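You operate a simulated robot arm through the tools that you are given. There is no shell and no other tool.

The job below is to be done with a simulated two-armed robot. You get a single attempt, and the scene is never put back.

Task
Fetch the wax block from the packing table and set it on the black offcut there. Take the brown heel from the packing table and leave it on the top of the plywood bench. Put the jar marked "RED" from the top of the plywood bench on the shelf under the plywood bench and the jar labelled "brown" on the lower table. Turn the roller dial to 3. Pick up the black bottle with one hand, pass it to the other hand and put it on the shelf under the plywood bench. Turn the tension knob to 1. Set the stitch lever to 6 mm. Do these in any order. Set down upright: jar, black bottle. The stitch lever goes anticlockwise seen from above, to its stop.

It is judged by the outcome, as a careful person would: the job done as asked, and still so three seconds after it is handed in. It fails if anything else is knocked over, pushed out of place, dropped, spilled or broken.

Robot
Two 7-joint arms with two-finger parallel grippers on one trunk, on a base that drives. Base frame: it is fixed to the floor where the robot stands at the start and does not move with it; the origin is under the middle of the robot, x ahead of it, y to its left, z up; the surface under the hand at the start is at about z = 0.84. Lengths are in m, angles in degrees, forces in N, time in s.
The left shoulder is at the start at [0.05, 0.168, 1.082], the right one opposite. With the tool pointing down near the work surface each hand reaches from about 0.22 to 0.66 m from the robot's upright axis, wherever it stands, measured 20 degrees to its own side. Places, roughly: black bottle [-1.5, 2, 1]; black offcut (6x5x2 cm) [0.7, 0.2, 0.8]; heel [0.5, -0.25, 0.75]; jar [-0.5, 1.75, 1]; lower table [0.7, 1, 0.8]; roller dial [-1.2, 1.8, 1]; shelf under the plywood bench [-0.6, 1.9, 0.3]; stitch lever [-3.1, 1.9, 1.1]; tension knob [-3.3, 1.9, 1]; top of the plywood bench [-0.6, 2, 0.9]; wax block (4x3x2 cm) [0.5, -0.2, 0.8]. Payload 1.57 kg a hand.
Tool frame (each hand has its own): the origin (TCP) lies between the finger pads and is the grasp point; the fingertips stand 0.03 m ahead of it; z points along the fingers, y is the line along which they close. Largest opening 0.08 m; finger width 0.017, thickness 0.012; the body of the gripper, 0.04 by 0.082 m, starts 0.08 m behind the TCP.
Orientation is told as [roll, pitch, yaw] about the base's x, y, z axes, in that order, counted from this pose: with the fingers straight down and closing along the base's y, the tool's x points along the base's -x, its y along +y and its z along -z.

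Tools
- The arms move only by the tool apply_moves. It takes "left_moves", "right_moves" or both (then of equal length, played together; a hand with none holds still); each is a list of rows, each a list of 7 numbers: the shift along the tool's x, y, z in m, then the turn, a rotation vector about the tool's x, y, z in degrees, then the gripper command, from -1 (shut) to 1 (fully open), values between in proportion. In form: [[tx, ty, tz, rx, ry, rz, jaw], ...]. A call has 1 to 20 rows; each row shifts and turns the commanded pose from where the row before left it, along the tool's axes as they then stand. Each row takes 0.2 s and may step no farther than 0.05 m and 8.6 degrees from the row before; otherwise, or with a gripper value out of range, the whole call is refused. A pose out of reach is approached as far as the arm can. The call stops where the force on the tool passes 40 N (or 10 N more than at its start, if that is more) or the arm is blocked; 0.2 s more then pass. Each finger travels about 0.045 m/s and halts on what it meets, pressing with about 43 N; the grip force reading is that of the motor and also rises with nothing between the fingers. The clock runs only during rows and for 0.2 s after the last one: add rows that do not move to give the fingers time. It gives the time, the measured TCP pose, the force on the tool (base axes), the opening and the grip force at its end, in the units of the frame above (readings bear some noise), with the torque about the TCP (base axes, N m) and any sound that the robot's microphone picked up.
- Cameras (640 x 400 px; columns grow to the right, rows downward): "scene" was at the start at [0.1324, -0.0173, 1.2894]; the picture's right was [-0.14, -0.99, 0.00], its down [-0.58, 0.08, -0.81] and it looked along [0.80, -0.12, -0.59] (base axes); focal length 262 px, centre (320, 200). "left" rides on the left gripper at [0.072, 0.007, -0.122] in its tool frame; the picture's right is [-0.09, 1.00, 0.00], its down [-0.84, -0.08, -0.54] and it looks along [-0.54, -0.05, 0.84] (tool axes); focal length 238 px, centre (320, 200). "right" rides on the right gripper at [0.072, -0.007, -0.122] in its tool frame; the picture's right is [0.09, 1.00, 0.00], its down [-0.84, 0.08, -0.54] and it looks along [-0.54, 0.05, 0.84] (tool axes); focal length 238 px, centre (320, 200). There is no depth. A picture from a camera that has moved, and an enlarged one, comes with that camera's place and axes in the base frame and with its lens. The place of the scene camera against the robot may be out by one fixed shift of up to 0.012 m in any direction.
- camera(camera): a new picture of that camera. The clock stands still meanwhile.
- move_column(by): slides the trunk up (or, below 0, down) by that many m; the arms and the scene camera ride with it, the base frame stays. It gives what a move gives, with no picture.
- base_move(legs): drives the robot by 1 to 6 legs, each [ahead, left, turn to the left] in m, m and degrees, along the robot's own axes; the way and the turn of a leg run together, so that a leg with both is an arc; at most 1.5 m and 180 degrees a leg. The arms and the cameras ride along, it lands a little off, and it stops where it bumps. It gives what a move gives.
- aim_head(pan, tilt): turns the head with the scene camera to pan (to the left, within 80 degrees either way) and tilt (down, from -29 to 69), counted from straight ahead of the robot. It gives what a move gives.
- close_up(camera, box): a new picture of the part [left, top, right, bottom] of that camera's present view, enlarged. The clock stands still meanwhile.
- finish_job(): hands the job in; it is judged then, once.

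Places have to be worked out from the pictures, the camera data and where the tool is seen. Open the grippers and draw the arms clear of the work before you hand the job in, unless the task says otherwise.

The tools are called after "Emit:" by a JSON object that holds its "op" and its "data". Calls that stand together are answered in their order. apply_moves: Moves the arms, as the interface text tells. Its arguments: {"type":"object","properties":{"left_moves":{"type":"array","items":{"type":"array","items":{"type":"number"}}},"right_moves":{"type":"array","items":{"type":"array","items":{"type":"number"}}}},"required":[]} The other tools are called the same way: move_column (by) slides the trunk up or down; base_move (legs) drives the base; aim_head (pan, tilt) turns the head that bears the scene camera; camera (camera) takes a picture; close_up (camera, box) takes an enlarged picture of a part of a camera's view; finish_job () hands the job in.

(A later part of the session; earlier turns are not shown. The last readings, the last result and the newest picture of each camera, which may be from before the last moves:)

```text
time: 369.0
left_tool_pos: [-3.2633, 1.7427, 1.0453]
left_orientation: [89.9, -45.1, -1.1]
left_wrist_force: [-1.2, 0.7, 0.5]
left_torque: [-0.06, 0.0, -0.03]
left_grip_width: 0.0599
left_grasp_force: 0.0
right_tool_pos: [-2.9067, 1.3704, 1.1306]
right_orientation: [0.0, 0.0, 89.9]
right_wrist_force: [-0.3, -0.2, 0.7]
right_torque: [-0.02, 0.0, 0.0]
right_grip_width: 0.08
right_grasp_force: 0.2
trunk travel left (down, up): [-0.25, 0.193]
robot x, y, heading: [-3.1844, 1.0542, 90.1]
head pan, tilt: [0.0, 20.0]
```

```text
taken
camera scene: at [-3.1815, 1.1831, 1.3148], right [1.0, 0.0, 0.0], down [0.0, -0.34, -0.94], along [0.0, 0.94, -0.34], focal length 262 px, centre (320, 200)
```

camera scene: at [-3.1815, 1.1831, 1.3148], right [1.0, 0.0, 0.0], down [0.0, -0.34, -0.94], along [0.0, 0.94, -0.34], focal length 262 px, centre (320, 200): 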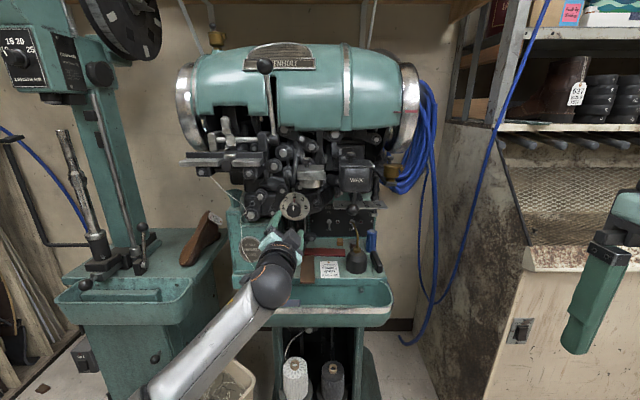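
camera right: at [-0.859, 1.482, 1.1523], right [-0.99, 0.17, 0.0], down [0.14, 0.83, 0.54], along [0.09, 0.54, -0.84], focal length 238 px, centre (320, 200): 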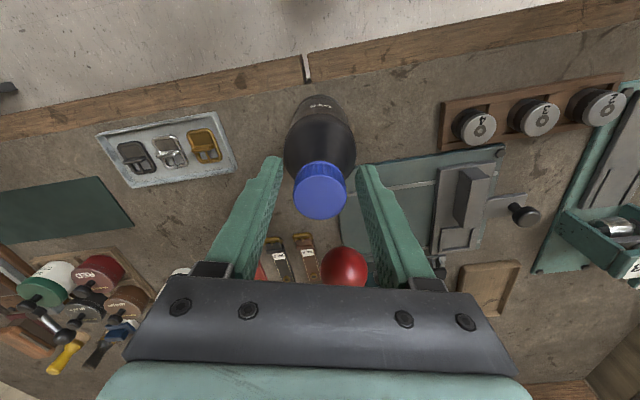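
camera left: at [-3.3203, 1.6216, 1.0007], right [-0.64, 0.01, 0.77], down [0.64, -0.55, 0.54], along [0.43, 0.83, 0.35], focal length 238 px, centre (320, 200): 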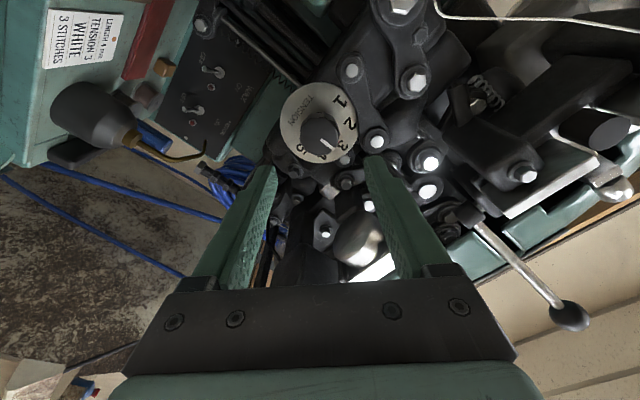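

Emit:
{"op": "close_up", "data": {"camera": "left", "box": [270, 75, 370, 175]}}

```text
4.00 times, centred on (320, 125) of left
camera zoom: at [-3.3203, 1.6216, 1.0007], right [-0.64, 0.01, 0.77], down [0.64, -0.55, 0.54], along [0.43, 0.83, 0.35], focal length 953 px, centre (320, 500)
```

zoom: 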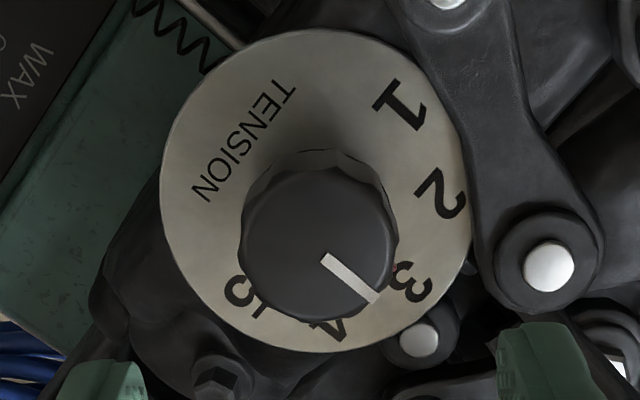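

Axis confirmed at [-3.260, ·, 1.045], disc plane y≈1.890, knob front y≈1.850. I move straight in until the TCP is at the knob front.

Emit:
{"op": "apply_moves", "data": {"left_moves": [[0, 0, 0.04, 0, 0, 0, 0.5], [0, 0, 0.04, 0, 0, 0, 0.5], [0, 0, 0.027, 0, 0, 0, 0.5], [0, 0, 0, 0, 0, 0, 0.5]]}}

Emit:
{"op": "camera", "data": {"camera": "left"}}

Emit:
{"op": "close_up", "data": {"camera": "scene", "box": [250, 160, 350, 240]}}

```text
time: 370.0
left_tool_pos: [-3.2592, 1.85, 1.0476]
left_orientation: [90.2, -45.1, -1.2]
left_wrist_force: [-0.3, -0.9, 0.2]
left_torque: [0.05, 0.04, 0.01]
left_grip_width: 0.0599
left_grasp_force: 0.0
right_tool_pos: [-2.9071, 1.3711, 1.13]
right_orientation: [0.0, -0.1, 89.9]
right_wrist_force: [-0.1, 0.0, 0.2]
right_torque: [0.02, 0.0, 0.01]
right_grip_width: 0.08
right_grasp_force: 0.1
trunk travel left (down, up): [-0.25, 0.193]
robot x, y, heading: [-3.1909, 1.0544, 90.0]
head pan, tilt: [0.0, 20.0]
```

```text
taken
camera left: at [-3.3178, 1.7283, 1.0019], right [-0.64, 0.01, 0.77], down [0.64, -0.56, 0.54], along [0.43, 0.83, 0.35], focal length 238 px, centre (320, 200)
```

left: 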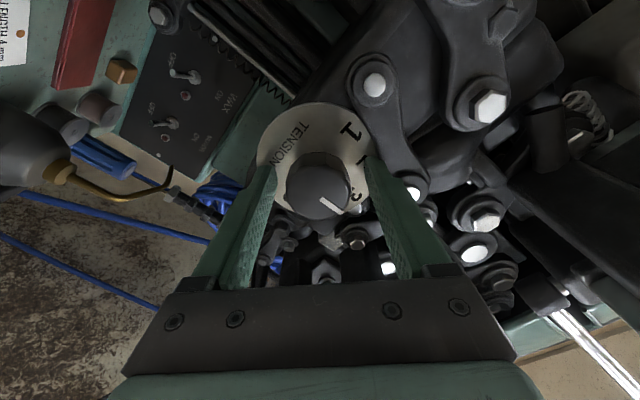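

```text
5.00 times, centred on (300, 200) of scene
camera zoom: at [-3.1814, 1.1829, 1.3149], right [1.0, 0.0, 0.0], down [0.0, -0.34, -0.94], along [0.0, 0.94, -0.34], focal length 1312 px, centre (420, 200)
```

zoom: 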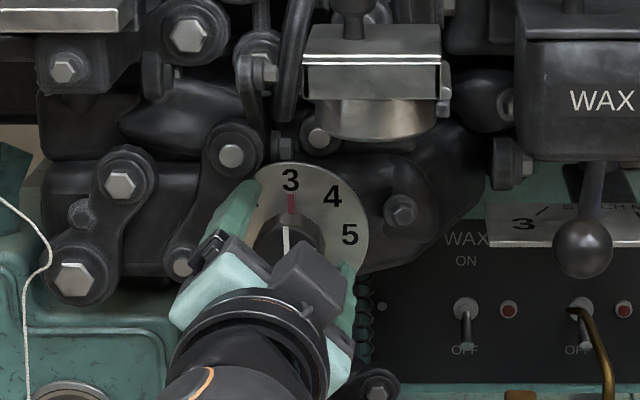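

The fingers straddle the knob with no contact. I trim 2 mm and grip.

Emit:
{"op": "apply_moves", "data": {"left_moves": [[0.002, -0.001, 0, 0, 0, 0, 0.5], [0, 0, 0, 0, 0, 0, -0.1], [0, 0, 0, 0, 0, 0, -0.1], [0, 0, 0, 0, 0, 0, -0.1]]}}

```text
time: 371.0
left_tool_pos: [-3.2619, 1.8511, 1.0429]
left_orientation: [90.0, -45.0, -0.9]
left_wrist_force: [-2.5, -2.5, 0.6]
left_torque: [0.04, -0.07, 0.03]
left_grip_width: 0.0376
left_grasp_force: 1.0
right_tool_pos: [-2.9064, 1.3705, 1.1304]
right_orientation: [0.0, -0.1, 89.9]
right_wrist_force: [0.2, -0.5, 0.6]
right_torque: [0.0, 0.0, -0.01]
right_grip_width: 0.0801
right_grasp_force: 0.1
trunk travel left (down, up): [-0.25, 0.193]
robot x, y, heading: [-3.1865, 1.0554, 90.2]
head pan, tilt: [0.0, 20.0]
```

Emit:
{"op": "apply_moves", "data": {"left_moves": [[0, 0, 0, 0, 0, 0, -0.4], [0, 0, 0, 0, 0, 0, -0.4], [0, 0, 0, 0, 0, 0, -0.4]]}}

```text
time: 371.8
left_tool_pos: [-3.2619, 1.8495, 1.0432]
left_orientation: [90.1, -45.2, -1.0]
left_wrist_force: [-2.6, -3.0, -0.5]
left_torque: [-0.01, -0.02, 0.2]
left_grip_width: 0.037
left_grasp_force: 40.3
right_tool_pos: [-2.907, 1.3704, 1.1293]
right_orientation: [0.0, -0.2, 89.9]
right_wrist_force: [-0.7, -0.6, 0.6]
right_torque: [-0.02, -0.01, 0.03]
right_grip_width: 0.08
right_grasp_force: 0.0
trunk travel left (down, up): [-0.25, 0.193]
robot x, y, heading: [-3.1834, 1.0554, 90.1]
head pan, tilt: [0.0, 20.0]
```

Gripped (3.7 cm), low side load. I rotate anticlockwise (seen from the front) 45° and check.

Emit:
{"op": "apply_moves", "data": {"left_moves": [[0, 0, 0, 0, 0, -7.5, -0.4], [0, 0, 0, 0, 0, -7.5, -0.4], [0, 0, 0, 0, 0, -7.5, -0.4], [0, 0, 0, 0, 0, -7.5, -0.4], [0, 0, 0, 0, 0, -7.5, -0.4], [0, 0, 0, 0, 0, -7.5, -0.4], [0, 0, 0, 0, 0, 0, -0.4]]}}

Emit:
{"op": "close_up", "data": {"camera": "scene", "box": [250, 160, 350, 240]}}

Emit:
{"op": "close_up", "data": {"camera": "left", "box": [240, 90, 400, 230]}}

```text
time: 373.4
left_tool_pos: [-3.26, 1.8498, 1.0429]
left_orientation: [-95.2, -89.8, -175.9]
left_wrist_force: [1.8, -8.5, -4.4]
left_torque: [0.47, 0.0, -0.2]
left_grip_width: 0.0374
left_grasp_force: 42.6
right_tool_pos: [-2.9058, 1.3711, 1.1313]
right_orientation: [0.0, -0.1, 89.8]
right_wrist_force: [-0.1, -0.5, -0.1]
right_torque: [0.03, -0.04, -0.04]
right_grip_width: 0.0798
right_grasp_force: 0.1
trunk travel left (down, up): [-0.25, 0.193]
robot x, y, heading: [-3.1861, 1.054, 90.2]
head pan, tilt: [0.0, 20.0]
```

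```text
5.00 times, centred on (300, 200) of scene
camera zoom: at [-3.1812, 1.1825, 1.3149], right [1.0, 0.0, 0.0], down [0.0, -0.34, -0.94], along [0.0, 0.94, -0.34], focal length 1312 px, centre (420, 200)
```

zoom: 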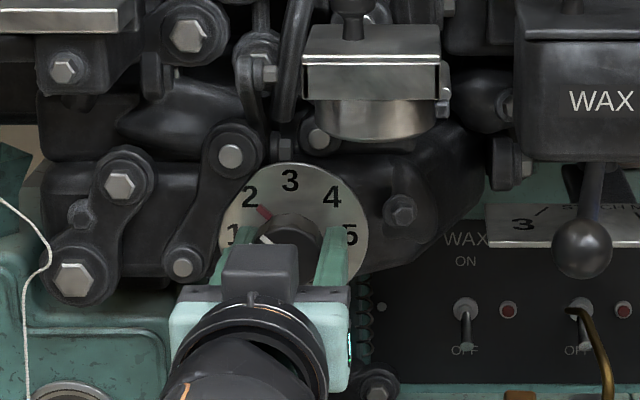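

```text
2.86 times, centred on (320, 160) of left
camera zoom: at [-3.2691, 1.7273, 0.9725], right [-1.0, 0.02, 0.09], down [0.06, -0.54, 0.84], along [0.06, 0.84, 0.54], focal length 681 px, centre (320, 314)
```

zoom: 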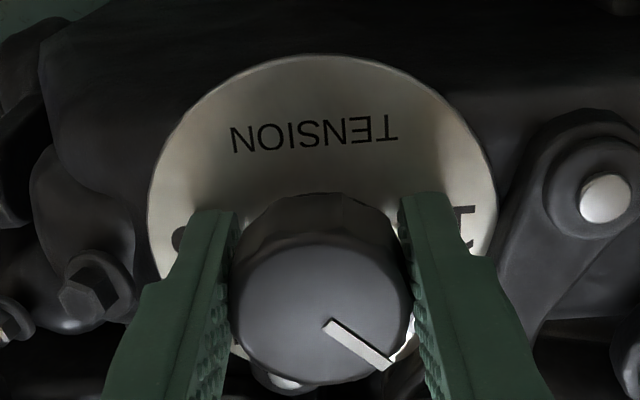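

The pointer moved from 3 to 2, as wanted. I rotate another 45° to reach 1.

Emit:
{"op": "apply_moves", "data": {"left_moves": [[0, 0, 0, 0, 0, -7.5, -0.4], [0, 0, 0, 0, 0, -7.5, -0.4], [0, 0, 0, 0, 0, -7.5, -0.4], [0, 0, 0, 0, 0, -7.5, -0.4], [0, 0, 0, 0, 0, -7.5, -0.4], [0, 0, 0, 0, 0, -7.0, -0.4], [0, 0, 0, 0, 0, 0, -0.4]]}}

Emit:
{"op": "close_up", "data": {"camera": "scene", "box": [250, 160, 350, 240]}}

Emit:
{"op": "close_up", "data": {"camera": "left", "box": [240, 90, 400, 230]}}

```text
time: 375.0
left_tool_pos: [-3.2584, 1.8495, 1.0429]
left_orientation: [-90.1, -45.4, 178.9]
left_wrist_force: [12.6, -9.5, -3.2]
left_torque: [0.22, -0.01, -0.2]
left_grip_width: 0.0371
left_grasp_force: 43.1
right_tool_pos: [-2.9051, 1.3708, 1.1309]
right_orientation: [0.1, -0.2, 89.8]
right_wrist_force: [0.4, 0.6, -0.5]
right_torque: [0.03, 0.0, -0.02]
right_grip_width: 0.08
right_grasp_force: 0.1
trunk travel left (down, up): [-0.25, 0.193]
robot x, y, heading: [-3.1873, 1.0586, 90.2]
head pan, tilt: [0.0, 20.0]
```

```text
5.00 times, centred on (300, 200) of scene
camera zoom: at [-3.1797, 1.1823, 1.315], right [1.0, 0.0, 0.0], down [0.0, -0.34, -0.94], along [0.0, 0.94, -0.34], focal length 1312 px, centre (420, 200)
```

zoom: 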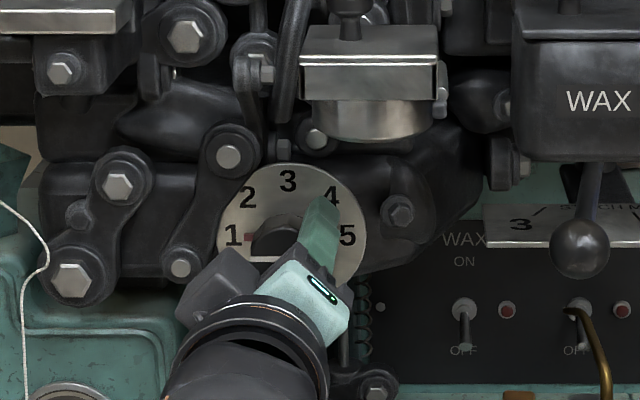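

```text
2.86 times, centred on (320, 160) of left
camera zoom: at [-3.2154, 1.7263, 0.9892], right [-0.77, 0.02, -0.63], down [-0.54, -0.53, 0.65], along [-0.33, 0.85, 0.42], focal length 681 px, centre (320, 314)
```

zoom: 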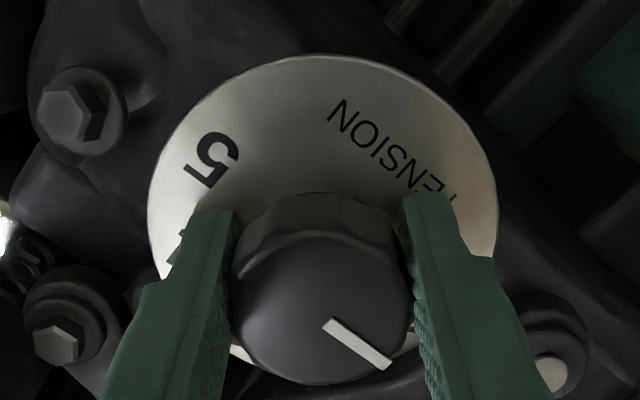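

The red pointer is now at 1. I open and pull straight back.

Emit:
{"op": "apply_moves", "data": {"left_moves": [[0, 0, 0, 0, 0, 0, 0.3], [0, 0, 0, 0, 0, 0, 0.6], [0, 0, 0, 0, 0, 0, 0.6], [0, 0, -0.03, 0, 0, 0, 0.6], [0, 0, -0.04, 0, 0, 0, 0.6], [0, 0, -0.04, 0, 0, 0, 0.6], [0, 0, -0.04, 0, 0, 0, 0.6], [0, 0, 0, 0, 0, 0, 0.6]]}}

Emit:
{"op": "close_up", "data": {"camera": "scene", "box": [270, 160, 330, 210]}}

Emit:
{"op": "close_up", "data": {"camera": "left", "box": [240, 60, 400, 200]}}

```text
time: 376.7
left_tool_pos: [-3.2801, 1.7021, 1.1488]
left_orientation: [-104.9, -45.3, -168.9]
left_wrist_force: [0.3, 0.8, 0.1]
left_torque: [0.04, 0.0, 0.0]
left_grip_width: 0.0638
left_grasp_force: 0.0
right_tool_pos: [-2.9071, 1.3711, 1.1301]
right_orientation: [0.1, 0.1, 89.8]
right_wrist_force: [0.1, -0.4, -0.5]
right_torque: [0.0, -0.02, 0.0]
right_grip_width: 0.08
right_grasp_force: 0.0
trunk travel left (down, up): [-0.25, 0.193]
robot x, y, heading: [-3.1869, 1.0552, 90.2]
head pan, tilt: [0.0, 20.0]
stopped in row 8 (left hand): the arm was blocked; the commanded pose is now the measured one
```

```text
8.00 times, centred on (300, 185) of scene
camera zoom: at [-3.1815, 1.1837, 1.3148], right [1.0, 0.0, 0.0], down [0.0, -0.34, -0.94], along [0.0, 0.94, -0.34], focal length 2099 px, centre (480, 320)
```

zoom: 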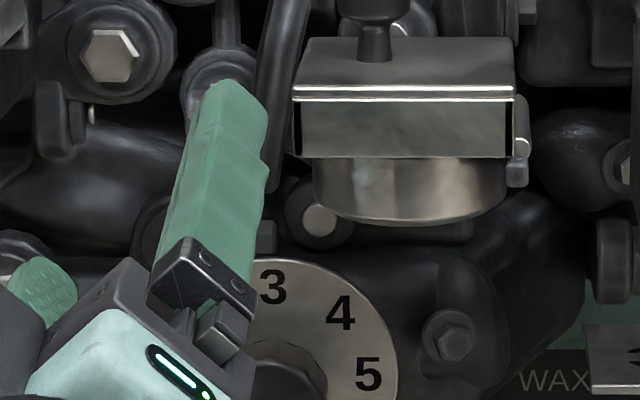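

```text
2.86 times, centred on (320, 130) of left
camera zoom: at [-3.2345, 1.5931, 1.0732], right [-0.78, 0.11, -0.61], down [-0.52, -0.66, 0.55], along [-0.34, 0.75, 0.57], focal length 681 px, centre (320, 400)
```

zoom: 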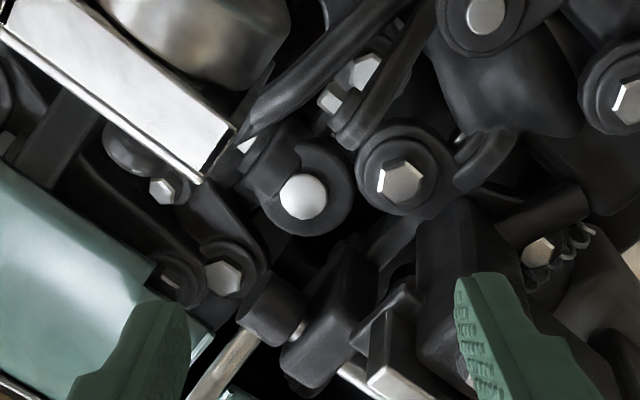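

The left arm got blocked on retreat again (hand rose ~10 cm, no contact force). I check the arm's posture and surroundings.

Emit:
{"op": "camera", "data": {"camera": "scene"}}

Emit:
{"op": "aim_head", "data": {"pan": 40, "tilt": 50}}

Emit:
{"op": "camera", "data": {"camera": "scene"}}

```text
taken
camera scene: at [-3.1815, 1.1837, 1.3148], right [1.0, 0.0, 0.0], down [0.0, -0.34, -0.94], along [0.0, 0.94, -0.34], focal length 262 px, centre (320, 200)
```

scene: 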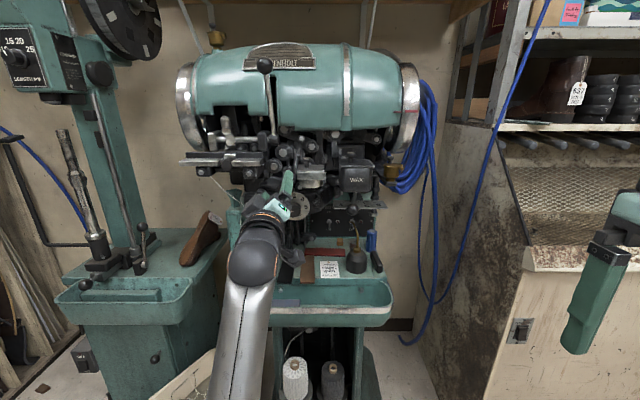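

```text
time: 377.8
left_tool_pos: [-3.2794, 1.7027, 1.1498]
left_orientation: [-105.0, -45.2, -168.9]
left_wrist_force: [0.4, 0.0, -0.9]
left_torque: [0.0, -0.02, -0.02]
left_grip_width: 0.064
left_grasp_force: 0.1
right_tool_pos: [-2.9068, 1.3705, 1.1303]
right_orientation: [0.0, 0.0, 90.0]
right_wrist_force: [-0.3, -0.8, 0.4]
right_torque: [-0.02, 0.01, -0.01]
right_grip_width: 0.08
right_grasp_force: 0.1
trunk travel left (down, up): [-0.25, 0.193]
robot x, y, heading: [-3.188, 1.0536, 90.0]
head pan, tilt: [40.0, 50.0]
```

```text
taken
camera scene: at [-3.2308, 1.1491, 1.2693], right [0.77, 0.64, 0.0], down [0.49, -0.59, -0.64], along [-0.41, 0.49, -0.77], focal length 262 px, centre (320, 200)
```

scene: 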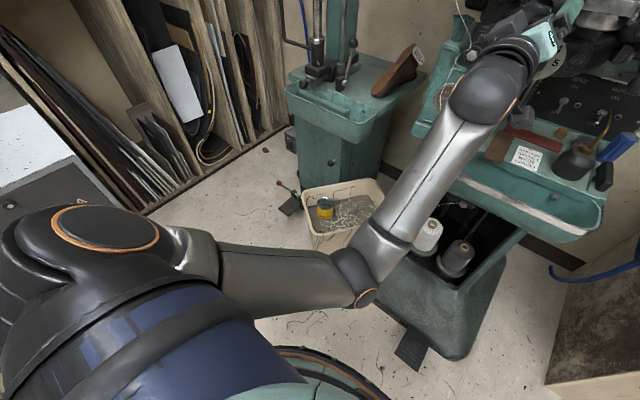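

The elbow has swung inward. I back away from the machine to have room to sort the left arm out.

Emit:
{"op": "base_move", "data": {"legs": [[-0.4, 0, 0]]}}

Emit:
{"op": "aim_head", "data": {"pan": 0, "tilt": 15}}

Emit:
{"op": "camera", "data": {"camera": "scene"}}

Emit:
{"op": "close_up", "data": {"camera": "scene", "box": [260, 130, 400, 230]}}

```text
time: 380.3
left_tool_pos: [-3.278, 1.2972, 1.1498]
left_orientation: [-105.0, -45.3, -168.9]
left_wrist_force: [-0.3, -0.7, -0.8]
left_torque: [-0.05, -0.01, 0.0]
left_grip_width: 0.0639
left_grasp_force: 0.0
right_tool_pos: [-2.906, 0.9652, 1.1307]
right_orientation: [-0.1, 0.0, 89.8]
right_wrist_force: [0.2, -0.6, 0.0]
right_torque: [-0.01, 0.01, 0.0]
right_grip_width: 0.0802
right_grasp_force: 0.0
trunk travel left (down, up): [-0.25, 0.193]
robot x, y, heading: [-3.1843, 0.6483, 90.2]
head pan, tilt: [40.0, 50.0]
```

```text
time: 381.4
left_tool_pos: [-3.2793, 1.2984, 1.1495]
left_orientation: [-105.0, -45.3, -168.8]
left_wrist_force: [-0.4, 0.3, -0.1]
left_torque: [-0.03, -0.01, 0.02]
left_grip_width: 0.064
left_grasp_force: 0.0
right_tool_pos: [-2.9055, 0.9654, 1.13]
right_orientation: [-0.1, 0.0, 89.9]
right_wrist_force: [-0.3, -0.4, 0.5]
right_torque: [0.0, -0.01, 0.02]
right_grip_width: 0.0801
right_grasp_force: 0.1
trunk travel left (down, up): [-0.25, 0.193]
robot x, y, heading: [-3.1856, 0.6512, 89.9]
head pan, tilt: [0.0, 15.0]
```

```text
taken
camera scene: at [-3.1809, 0.779, 1.3229], right [1.0, 0.0, 0.0], down [0.0, -0.26, -0.97], along [0.0, 0.97, -0.26], focal length 262 px, centre (320, 200)
```

scene: 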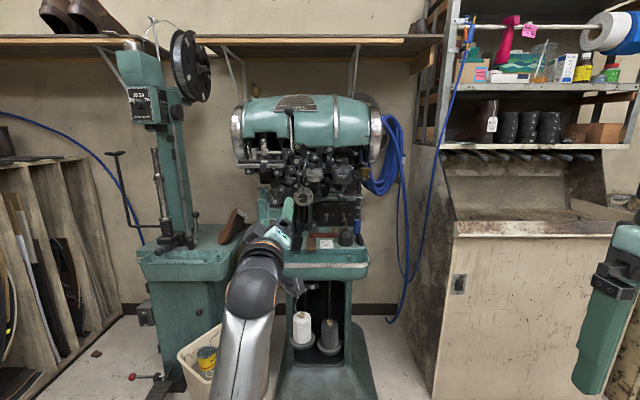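

```text
4.00 times, centred on (330, 180) of scene
camera zoom: at [-3.1809, 0.779, 1.3229], right [1.0, 0.0, 0.0], down [0.0, -0.26, -0.97], along [0.0, 0.97, -0.26], focal length 1050 px, centre (280, 280)
```

zoom: 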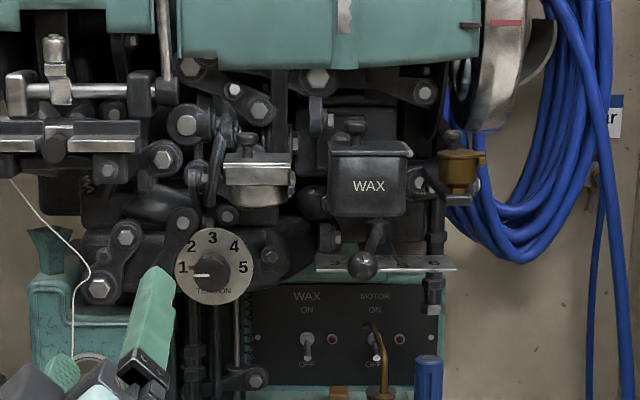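

The dial reads 1 and nothing else moved. Before the lever, I restore the left arm: undo the roll and move it outward to the left in free space.

Emit:
{"op": "apply_moves", "data": {"left_moves": [[0, 0, 0, 0, 0, 7.5, 0.6], [0, 0, 0, 0, 0, 7.5, 0.6], [0, 0, 0, 0, 0, 7.5, 0.6], [0, 0, 0, 0, 0, 7.5, 0.6], [0, 0, 0, 0, 0, 7.5, 0.6], [0, 0, 0, 0, 0, 7.5, 1], [0, 0, 0, 0, 0, 0, 1]]}}

Emit:
{"op": "aim_head", "data": {"pan": 40, "tilt": 45}}

Emit:
{"op": "camera", "data": {"camera": "scene"}}

```text
time: 383.0
left_tool_pos: [-3.2786, 1.2976, 1.1489]
left_orientation: [172.6, -79.4, -82.2]
left_wrist_force: [0.5, 0.3, -0.3]
left_torque: [0.02, 0.0, 0.01]
left_grip_width: 0.0802
left_grasp_force: 0.0
right_tool_pos: [-2.9051, 0.9655, 1.1313]
right_orientation: [0.0, -0.1, 89.7]
right_wrist_force: [0.2, -0.1, 0.7]
right_torque: [0.0, 0.03, 0.03]
right_grip_width: 0.08
right_grasp_force: 0.1
trunk travel left (down, up): [-0.25, 0.193]
robot x, y, heading: [-3.1837, 0.6502, 90.1]
head pan, tilt: [0.0, 15.0]
```

```text
time: 384.0
left_tool_pos: [-3.279, 1.2983, 1.1485]
left_orientation: [173.3, -79.5, -82.8]
left_wrist_force: [-0.6, 0.3, 0.0]
left_torque: [0.0, 0.04, -0.01]
left_grip_width: 0.0801
left_grasp_force: 0.1
right_tool_pos: [-2.9053, 0.967, 1.1309]
right_orientation: [0.0, 0.0, 89.8]
right_wrist_force: [0.5, -0.1, -1.2]
right_torque: [-0.03, 0.0, 0.03]
right_grip_width: 0.0797
right_grasp_force: 0.2
trunk travel left (down, up): [-0.25, 0.193]
robot x, y, heading: [-3.1859, 0.6515, 89.9]
head pan, tilt: [40.0, 45.0]
```

```text
taken
camera scene: at [-3.2331, 0.7479, 1.2762], right [0.77, 0.64, 0.0], down [0.45, -0.54, -0.71], along [-0.45, 0.54, -0.71], focal length 262 px, centre (320, 200)
```

scene: 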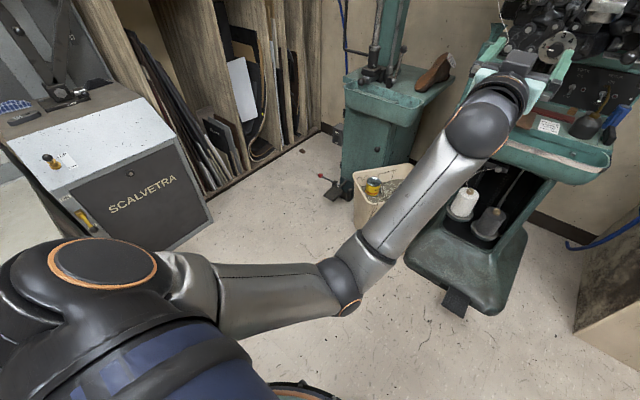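

I move the left hand outward and pitch it back down step by step, watching for reach warnings.

Emit:
{"op": "apply_moves", "data": {"left_moves": [[0, 0.03, 0, 0, 0, 0, 1], [0, 0.03, 0, 0, 0, 0, 1], [0, 0.03, 0, 0, 0, 0, 1], [0, 0.03, 0, 0, 0, 0, 1], [0, 0.02, 0, 0, 7.5, 0, 1], [0, 0.02, 0, 0, 7.5, 0, 1], [0, 0, 0, 0, 7.5, 0, 1], [0, 0, 0, 0, 7.5, 0, 1], [0, 0, 0, 0, 0, 0, 1]]}}

Emit:
{"op": "camera", "data": {"camera": "scene"}}

```text
time: 386.0
left_tool_pos: [-3.4383, 1.2966, 1.1531]
left_orientation: [3.8, -70.3, 87.0]
left_wrist_force: [-0.1, -0.8, 0.3]
left_torque: [0.0, 0.03, 0.01]
left_grip_width: 0.08
left_grasp_force: 0.2
right_tool_pos: [-2.907, 0.966, 1.1296]
right_orientation: [0.0, 0.0, 89.9]
right_wrist_force: [0.9, 1.0, -0.3]
right_torque: [0.03, 0.02, 0.01]
right_grip_width: 0.0802
right_grasp_force: 0.1
trunk travel left (down, up): [-0.25, 0.193]
robot x, y, heading: [-3.1846, 0.6496, 90.4]
head pan, tilt: [40.0, 45.0]
```

```text
taken
camera scene: at [-3.2331, 0.7479, 1.2762], right [0.77, 0.64, 0.0], down [0.46, -0.54, -0.71], along [-0.45, 0.54, -0.71], focal length 262 px, centre (320, 200)
```

scene: 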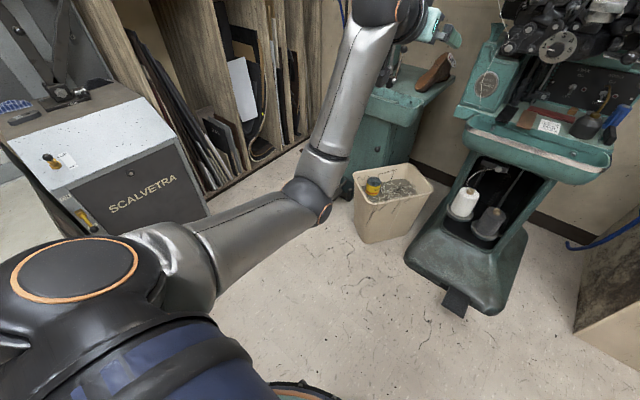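

Good, no warnings. I continue pitching down, rotating about the wrist.

Emit:
{"op": "apply_moves", "data": {"left_moves": [[0.026, 0, 0, 0, 7.5, 0, 1], [0.026, 0, 0, 0, 7.5, 0, 1], [0.026, 0, 0, 0, 7.5, 0, 1], [0.026, 0, 0, 0, 7.5, 0, 1], [0, 0, 0, 0, 0, 0, 1]]}}

Emit:
{"op": "camera", "data": {"camera": "scene"}}

```text
time: 387.2
left_tool_pos: [-3.4392, 1.2438, 1.0639]
left_orientation: [1.6, -40.4, 89.4]
left_wrist_force: [-0.5, -0.3, -0.5]
left_torque: [-0.03, -0.04, -0.02]
left_grip_width: 0.0801
left_grasp_force: 0.0
right_tool_pos: [-2.9056, 0.9658, 1.1304]
right_orientation: [0.0, 0.0, 89.9]
right_wrist_force: [-0.2, 0.9, 0.4]
right_torque: [-0.02, 0.0, -0.02]
right_grip_width: 0.0801
right_grasp_force: 0.1
trunk travel left (down, up): [-0.25, 0.193]
robot x, y, heading: [-3.1847, 0.6517, 90.1]
head pan, tilt: [40.0, 45.0]
```

```text
taken
camera scene: at [-3.2331, 0.7479, 1.2762], right [0.77, 0.64, 0.0], down [0.45, -0.54, -0.71], along [-0.45, 0.54, -0.71], focal length 262 px, centre (320, 200)
```

scene: 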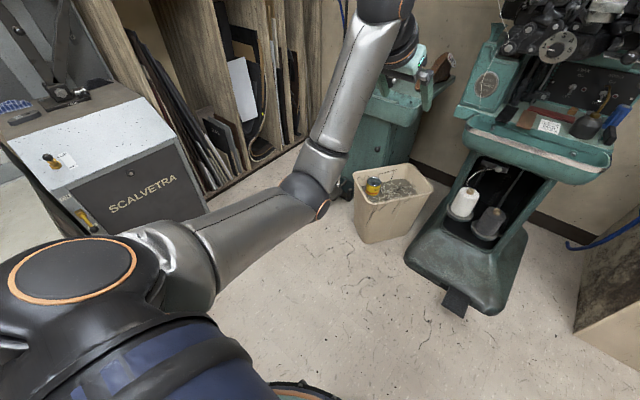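

Emit:
{"op": "apply_moves", "data": {"left_moves": [[0.026, 0, 0, 0, 7.5, 0, 1], [0.026, 0, 0, 0, 7.5, 0, 1], [0, 0, 0, 0, 0, 0, 1]]}}

Emit:
{"op": "apply_moves", "data": {"left_moves": [[0.026, 0, 0, 0, 7.5, 0, 1], [0.026, 0, 0, 0, 7.5, 0, 1], [0.026, 0, 0, 0, 7.5, 0, 1], [0, 0, 0, 0, 0, 0, 1]]}}

Emit:
{"op": "camera", "data": {"camera": "scene"}}

```text
time: 388.0
left_tool_pos: [-3.4404, 1.2027, 1.0335]
left_orientation: [1.4, -25.4, 90.0]
left_wrist_force: [0.0, -0.6, 0.3]
left_torque: [0.01, 0.02, 0.01]
left_grip_width: 0.0801
left_grasp_force: 0.0
right_tool_pos: [-2.906, 0.9672, 1.1305]
right_orientation: [0.0, 0.0, 89.8]
right_wrist_force: [-0.1, 0.4, 0.0]
right_torque: [0.05, 0.02, 0.02]
right_grip_width: 0.0798
right_grasp_force: 0.2
trunk travel left (down, up): [-0.25, 0.193]
robot x, y, heading: [-3.1867, 0.6472, 89.9]
head pan, tilt: [40.0, 45.0]
```

```text
time: 389.0
left_tool_pos: [-3.4408, 1.1285, 1.0092]
left_orientation: [1.2, -3.0, 90.6]
left_wrist_force: [-0.1, -0.2, 0.7]
left_torque: [-0.01, 0.04, 0.0]
left_grip_width: 0.0803
left_grasp_force: 0.0
right_tool_pos: [-2.9053, 0.9678, 1.1302]
right_orientation: [-0.1, 0.0, 89.8]
right_wrist_force: [-0.6, 0.5, 0.0]
right_torque: [-0.01, 0.01, -0.01]
right_grip_width: 0.0804
right_grasp_force: 0.1
trunk travel left (down, up): [-0.25, 0.193]
robot x, y, heading: [-3.1863, 0.6474, 90.0]
head pan, tilt: [40.0, 45.0]
```

```text
taken
camera scene: at [-3.2331, 0.7479, 1.2761], right [0.77, 0.64, 0.0], down [0.45, -0.54, -0.71], along [-0.45, 0.54, -0.71], focal length 262 px, centre (320, 200)
```

scene: 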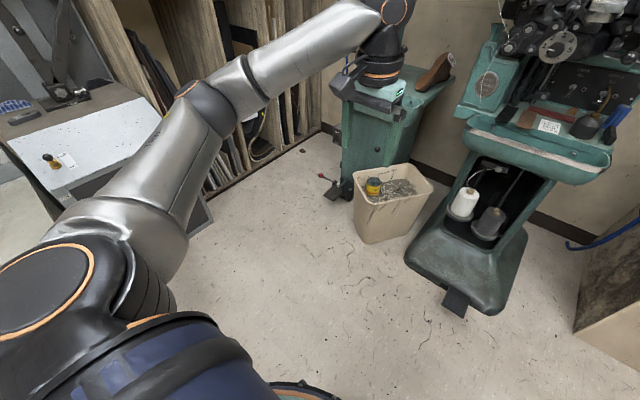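

The left arm is back to its normal posture. Now I park it and swing the right hand (closed) to point horizontally forward, well extended, for pushing the lever.

Emit:
{"op": "apply_moves", "data": {"left_moves": [[0.03, 0, -0.02, 0, 3.0, 0, 1], [0.03, 0, -0.02, 0, 0, 0, 1], [0, 0, 0, 0, 0, 0, 1], [0, 0, 0, 0, 0, 0, 1], [0, 0, 0, 0, 0, 0, 1], [0, 0, 0, 0, 0, 0, 1], [0, 0, 0, 0, 0, 0, 1], [0, 0, 0, 0, 0, 0, 1], [0, 0, 0, 0, 0, 0, 1], [0, 0, 0, 0, 0, 0, 1], [0, 0, 0, 0, 0, 0, 1], [0, 0, 0, 0, 0, 0, 1], [0, 0, 0, 0, 0, 0, 1]], "right_moves": [[-0.037, 0.0195, 0, 0, -7.5, 0, 0], [-0.0367, 0.0195, 0.0048, 0, -7.5, 0, -1], [-0.0357, 0.0195, 0.0096, 0, -7.5, 0, -1], [-0.0342, 0.0195, 0.0142, 0, -7.5, 0, -1], [-0.032, 0.0195, 0.0185, 0, -7.5, 0, -1], [-0.0294, 0.0195, 0.0225, 0, -7.5, 0, -1], [-0.0262, 0.0195, 0.0262, 0, -7.5, 0, -1], [-0.0225, 0.0195, 0.0294, 0, -7.5, 0, -1], [-0.0185, 0.0195, 0.032, 0, -7.5, 0, -1], [-0.0142, 0.0195, 0.0342, 0, -7.5, 0, -1], [-0.0096, 0.0195, 0.0357, 0, -7.5, 0, -1], [-0.0048, 0.0195, 0.0367, 0, -7.5, 0, -1], [0, 0, 0, 0, 0, 0, -1]]}}

Emit:
{"op": "camera", "data": {"camera": "right"}}

Emit:
{"op": "aim_head", "data": {"pan": -15, "tilt": 30}}

Emit:
{"op": "camera", "data": {"camera": "scene"}}

```text
time: 391.8
left_tool_pos: [-3.4386, 1.0671, 1.0475]
left_orientation: [1.3, 0.0, 90.5]
left_wrist_force: [0.1, 0.6, 0.0]
left_torque: [0.0, 0.0, -0.02]
left_grip_width: 0.0798
left_grasp_force: 0.0
right_tool_pos: [-3.1369, 1.4107, 1.1308]
right_orientation: [-158.4, -89.9, -111.7]
right_wrist_force: [0.2, 0.7, 0.1]
right_torque: [-0.06, -0.01, 0.02]
right_grip_width: 0.0
right_grasp_force: 20.6
trunk travel left (down, up): [-0.25, 0.193]
robot x, y, heading: [-3.1898, 0.6518, 90.0]
head pan, tilt: [40.0, 45.0]
```

```text
taken
camera right: at [-3.1303, 1.2879, 1.0583], right [-1.0, 0.0, -0.09], down [-0.08, -0.54, 0.84], along [-0.05, 0.84, 0.54], focal length 238 px, centre (320, 200)
```

right: 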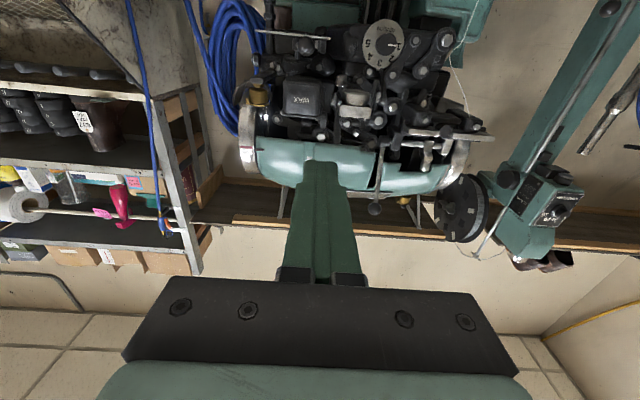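

```text
time: 393.1
left_tool_pos: [-3.4397, 1.0673, 1.0463]
left_orientation: [1.3, -0.1, 90.5]
left_wrist_force: [-0.7, 0.5, -0.1]
left_torque: [0.0, 0.02, 0.01]
left_grip_width: 0.0798
left_grasp_force: 0.0
right_tool_pos: [-3.138, 1.4099, 1.1303]
right_orientation: [-154.0, -90.0, -116.3]
right_wrist_force: [0.0, 0.0, 0.7]
right_torque: [0.02, -0.04, 0.02]
right_grip_width: 0.0001
right_grasp_force: 22.0
trunk travel left (down, up): [-0.25, 0.193]
robot x, y, heading: [-3.1886, 0.647, 89.9]
head pan, tilt: [-15.0, 30.0]
```

```text
taken
camera scene: at [-3.1575, 0.773, 1.2988], right [0.97, -0.26, 0.0], down [-0.13, -0.48, -0.87], along [0.22, 0.84, -0.5], focal length 262 px, centre (320, 200)
```

scene: 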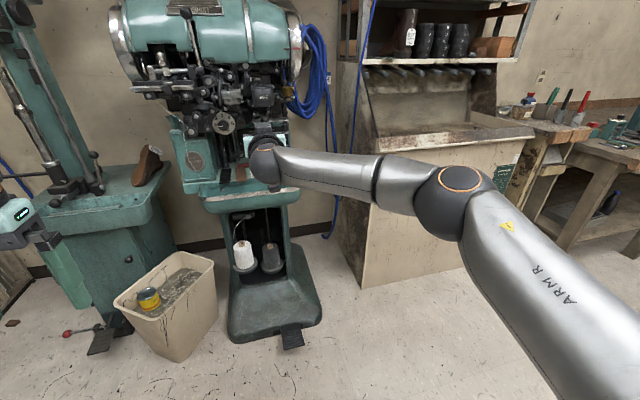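

The right hand points forward with the elbow in its normal position. I lower it to z≈1.066 and zoom on the lever through its camera.

Emit:
{"op": "apply_moves", "data": {"right_moves": [[0.032, 0, 0, 0, 0, 0, -1], [0.032, 0, 0, 0, 0, 0, -1], [0, 0, 0, 0, 0, 0, -1]]}}

Emit:
{"op": "base_move", "data": {"legs": [[0.25, 0, 0]]}}

Emit:
{"op": "camera", "data": {"camera": "right"}}

Emit:
{"op": "close_up", "data": {"camera": "right", "box": [220, 20, 380, 140]}}

```text
time: 393.9
left_tool_pos: [-3.4394, 1.0668, 1.0483]
left_orientation: [1.4, 0.1, 90.5]
left_wrist_force: [-0.1, -0.2, 0.0]
left_torque: [0.01, 0.01, 0.02]
left_grip_width: 0.08
left_grasp_force: 0.2
right_tool_pos: [-3.1371, 1.4112, 1.0668]
right_orientation: [-172.0, -89.8, -98.2]
right_wrist_force: [-0.5, -0.4, -0.1]
right_torque: [0.0, 0.04, 0.0]
right_grip_width: 0.0
right_grasp_force: 21.0
trunk travel left (down, up): [-0.25, 0.193]
robot x, y, heading: [-3.1872, 0.65, 89.9]
head pan, tilt: [-15.0, 30.0]
```

```text
time: 395.7
left_tool_pos: [-3.4377, 1.3173, 1.0474]
left_orientation: [1.3, 0.0, 90.2]
left_wrist_force: [0.7, -0.1, -0.2]
left_torque: [-0.04, 0.0, 0.0]
left_grip_width: 0.0801
left_grasp_force: 0.1
right_tool_pos: [-3.1351, 1.6595, 1.0663]
right_orientation: [-125.9, -90.0, -144.4]
right_wrist_force: [0.0, 0.4, 0.3]
right_torque: [0.03, 0.02, 0.02]
right_grip_width: 0.0001
right_grasp_force: 21.9
trunk travel left (down, up): [-0.25, 0.193]
robot x, y, heading: [-3.1849, 0.9011, 89.9]
head pan, tilt: [-15.0, 30.0]
```

```text
taken
camera right: at [-3.128, 1.5375, 0.9945], right [-1.0, 0.01, -0.09], down [-0.08, -0.54, 0.84], along [-0.04, 0.84, 0.54], focal length 238 px, centre (320, 200)
```

right: 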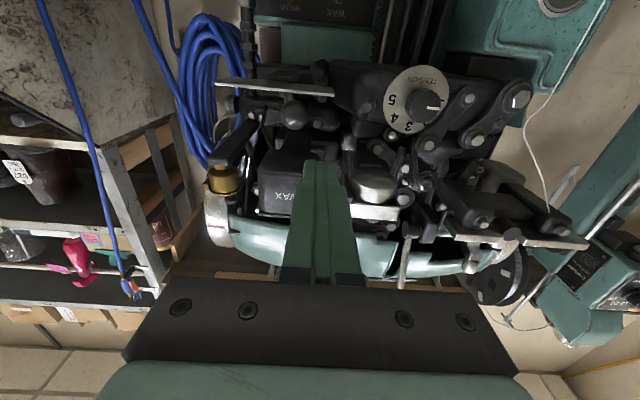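

```text
3.33 times, centred on (300, 80) of right
camera zoom: at [-3.128, 1.5375, 0.9945], right [-1.0, 0.01, -0.09], down [-0.08, -0.54, 0.84], along [-0.04, 0.84, 0.54], focal length 794 px, centre (387, 600)
```

zoom: 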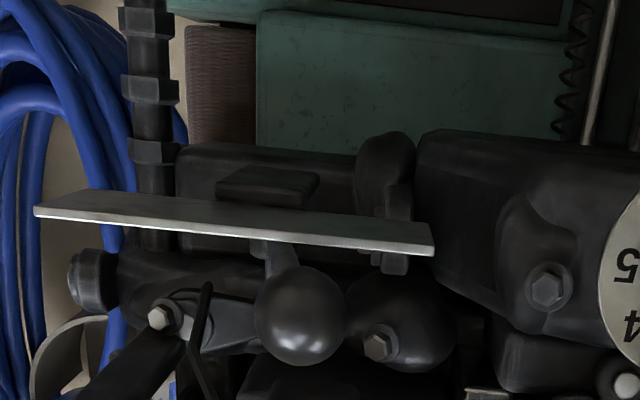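

The ball is at about [-3.1025, 1.815, 1.063]. My closed fingertip will pass on its left with ~8 mm gap. I shift 4 mm left and drive in 0.14 m.

Emit:
{"op": "apply_moves", "data": {"right_moves": [[0, 0.004, 0, 0, 0, 0, -1], [0, 0, 0, 0, 0, 0, -1]]}}

Emit:
{"op": "base_move", "data": {"legs": [[0.1, 0, 0]]}}

Emit:
{"op": "camera", "data": {"camera": "right"}}

Emit:
{"op": "aim_head", "data": {"pan": -8, "tilt": 22}}

Emit:
{"op": "camera", "data": {"camera": "scene"}}

Emit:
{"op": "close_up", "data": {"camera": "scene", "box": [290, 140, 450, 260]}}

```text
time: 396.3
left_tool_pos: [-3.4371, 1.3174, 1.0484]
left_orientation: [1.3, 0.0, 90.2]
left_wrist_force: [-0.5, 0.0, 0.2]
left_torque: [0.0, -0.03, 0.0]
left_grip_width: 0.0799
left_grasp_force: 0.1
right_tool_pos: [-3.1393, 1.6592, 1.0677]
right_orientation: [171.7, -90.0, -82.1]
right_wrist_force: [-0.2, -0.1, -1.1]
right_torque: [0.01, -0.01, -0.03]
right_grip_width: 0.0001
right_grasp_force: 21.1
trunk travel left (down, up): [-0.25, 0.193]
robot x, y, heading: [-3.1839, 0.8964, 89.8]
head pan, tilt: [-15.0, 30.0]
```

```text
time: 397.4
left_tool_pos: [-3.4371, 1.4172, 1.0474]
left_orientation: [1.2, 0.0, 90.4]
left_wrist_force: [-0.3, -0.1, -0.3]
left_torque: [-0.03, 0.02, 0.0]
left_grip_width: 0.0798
left_grasp_force: 0.2
right_tool_pos: [-3.1393, 1.7604, 1.0666]
right_orientation: [-113.9, -90.1, -156.3]
right_wrist_force: [0.2, 0.4, -0.3]
right_torque: [-0.01, 0.02, 0.01]
right_grip_width: 0.0001
right_grasp_force: 21.6
trunk travel left (down, up): [-0.25, 0.193]
robot x, y, heading: [-3.186, 1.0002, 90.0]
head pan, tilt: [-15.0, 30.0]
```

```text
taken
camera right: at [-3.1325, 1.6378, 0.9946], right [-1.0, 0.01, -0.09], down [-0.08, -0.54, 0.84], along [-0.05, 0.84, 0.54], focal length 238 px, centre (320, 200)
```

right: 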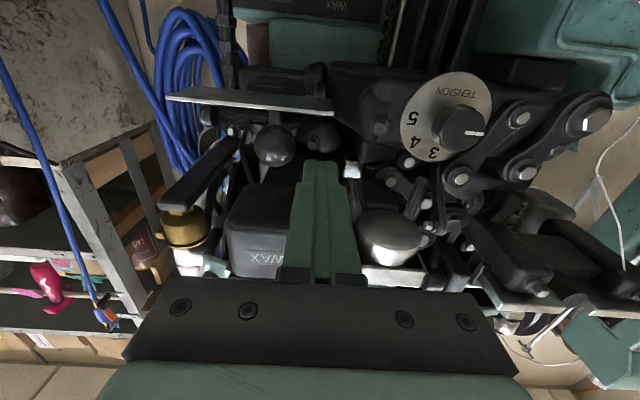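

```text
time: 398.1
left_tool_pos: [-3.4375, 1.4165, 1.048]
left_orientation: [1.3, 0.0, 90.4]
left_wrist_force: [-0.2, -0.6, 0.9]
left_torque: [0.01, 0.01, -0.03]
left_grip_width: 0.08
left_grasp_force: 0.1
right_tool_pos: [-3.1388, 1.7604, 1.0673]
right_orientation: [-168.2, -89.9, -102.0]
right_wrist_force: [0.6, -0.4, 0.2]
right_torque: [0.0, 0.01, 0.02]
right_grip_width: 0.0002
right_grasp_force: 21.9
trunk travel left (down, up): [-0.25, 0.193]
robot x, y, heading: [-3.1869, 0.9995, 89.8]
head pan, tilt: [-8.0, 22.0]
```

```text
taken
camera scene: at [-3.1672, 1.1264, 1.3115], right [0.99, -0.14, 0.0], down [-0.05, -0.37, -0.93], along [0.13, 0.92, -0.38], focal length 262 px, centre (320, 200)
```

scene: 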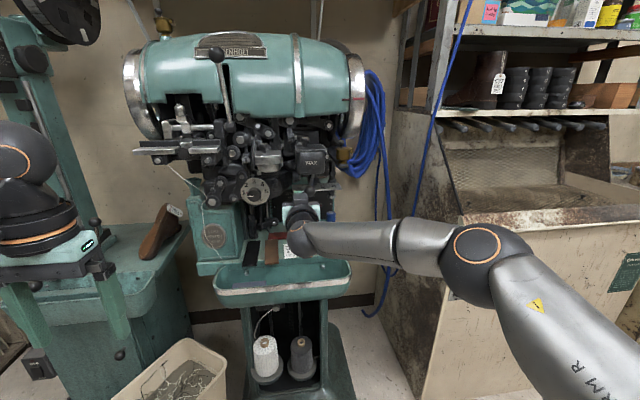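

```text
3.33 times, centred on (370, 200) of scene
camera zoom: at [-3.1672, 1.1264, 1.3115], right [0.99, -0.14, 0.0], down [-0.05, -0.37, -0.93], along [0.13, 0.92, -0.38], focal length 875 px, centre (153, 200)
```

zoom: 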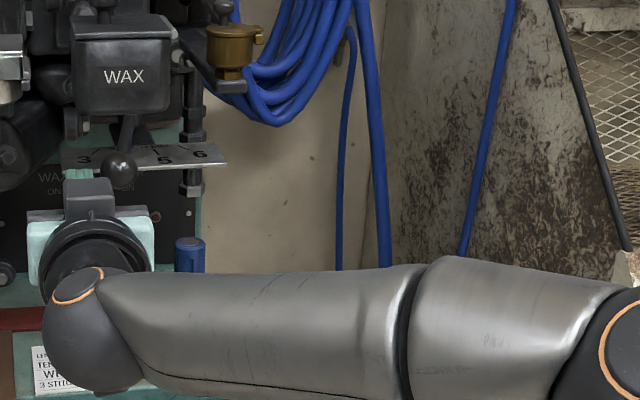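

Emit:
{"op": "close_up", "data": {"camera": "right", "box": [240, 90, 380, 190]}}

```text
4.00 times, centred on (310, 140) of right
camera zoom: at [-3.1326, 1.6374, 0.9952], right [-1.0, 0.01, -0.09], down [-0.08, -0.54, 0.84], along [-0.05, 0.84, 0.54], focal length 953 px, centre (360, 440)
```

zoom: 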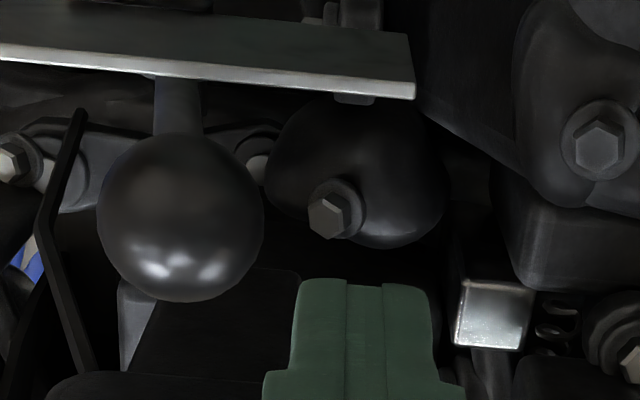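

The bolt behind is deep (y≈1.94), so the lane is clear. I drive 0.05 m further so the fingertip is alongside the ball.

Emit:
{"op": "base_move", "data": {"legs": [[0.05, 0, 0]]}}

Emit:
{"op": "close_up", "data": {"camera": "right", "box": [200, 90, 400, 230]}}

Emit:
{"op": "close_up", "data": {"camera": "scene", "box": [270, 140, 370, 220]}}

```text
time: 399.1
left_tool_pos: [-3.4383, 1.4673, 1.0473]
left_orientation: [1.3, 0.0, 90.4]
left_wrist_force: [0.6, -0.4, 0.0]
left_torque: [-0.01, 0.01, -0.05]
left_grip_width: 0.0799
left_grasp_force: 0.1
right_tool_pos: [-3.1402, 1.81, 1.0662]
right_orientation: [-137.5, -90.0, -132.9]
right_wrist_force: [0.0, 0.8, -0.3]
right_torque: [-0.01, 0.02, 0.03]
right_grip_width: 0.0
right_grasp_force: 21.3
trunk travel left (down, up): [-0.25, 0.193]
robot x, y, heading: [-3.1848, 1.0494, 89.9]
head pan, tilt: [-8.0, 22.0]
```

```text
2.86 times, centred on (300, 160) of right
camera zoom: at [-3.1325, 1.6875, 0.9947], right [-1.0, 0.01, -0.09], down [-0.08, -0.54, 0.84], along [-0.05, 0.84, 0.54], focal length 681 px, centre (377, 314)
```

zoom: 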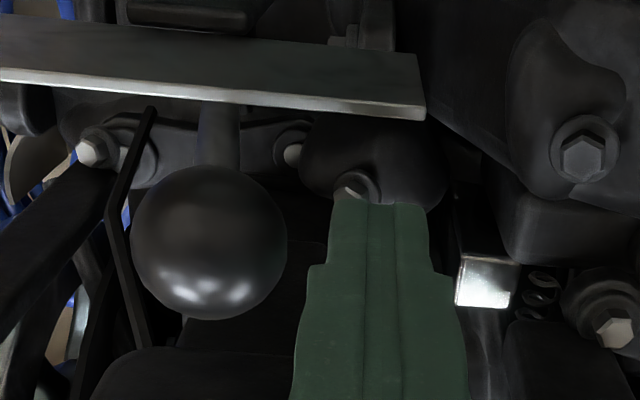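

```text
5.00 times, centred on (320, 180) of scene
camera zoom: at [-3.1671, 1.1767, 1.3115], right [0.99, -0.14, 0.0], down [-0.05, -0.37, -0.93], along [0.13, 0.92, -0.38], focal length 1312 px, centre (320, 300)
```

zoom: 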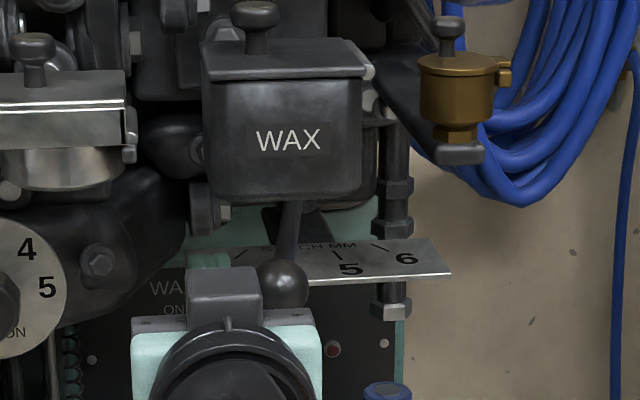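

The fingertip is beside the ball. I push right in small steps.

Emit:
{"op": "apply_moves", "data": {"right_moves": [[0, -0.01, 0, 0, 0, 0, -1], [0, -0.01, 0, 0, 0, 0, -1], [0, -0.01, 0, 0, 0, 0, -1], [0, -0.01, 0, 0, 0, 0, -1], [0, 0, 0, 0, 0, 0, -1]]}}

Emit:
{"op": "close_up", "data": {"camera": "scene", "box": [270, 140, 370, 220]}}

Emit:
{"op": "close_up", "data": {"camera": "right", "box": [200, 90, 400, 230]}}

```text
time: 400.2
left_tool_pos: [-3.437, 1.4666, 1.0477]
left_orientation: [1.3, 0.0, 90.4]
left_wrist_force: [0.4, 0.1, 0.1]
left_torque: [0.0, 0.02, -0.02]
left_grip_width: 0.08
left_grasp_force: 0.1
right_tool_pos: [-3.1005, 1.8074, 1.0674]
right_orientation: [-171.7, -89.9, -98.7]
right_wrist_force: [-0.5, 0.8, -0.7]
right_torque: [-0.01, 0.0, -0.01]
right_grip_width: 0.0001
right_grasp_force: 21.8
trunk travel left (down, up): [-0.25, 0.193]
robot x, y, heading: [-3.1886, 1.0458, 89.6]
head pan, tilt: [-8.0, 22.0]
```

```text
5.00 times, centred on (320, 180) of scene
camera zoom: at [-3.1671, 1.176, 1.3116], right [0.99, -0.14, 0.0], down [-0.05, -0.37, -0.93], along [0.13, 0.92, -0.37], focal length 1312 px, centre (320, 300)
```

zoom: 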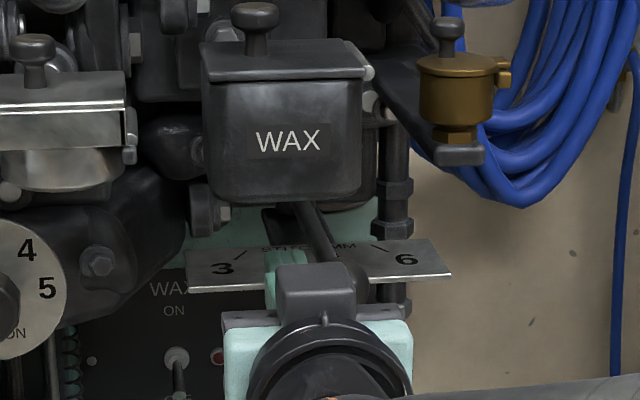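

```text
2.86 times, centred on (300, 160) of right
camera zoom: at [-3.0922, 1.6867, 0.9955], right [-1.0, 0.01, -0.09], down [-0.08, -0.54, 0.84], along [-0.05, 0.84, 0.54], focal length 681 px, centre (377, 314)
```

zoom: 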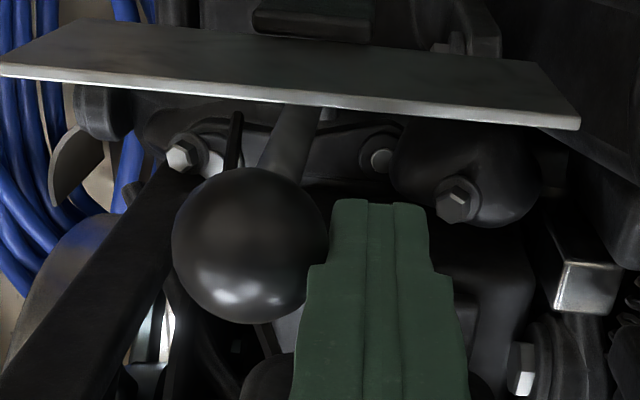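

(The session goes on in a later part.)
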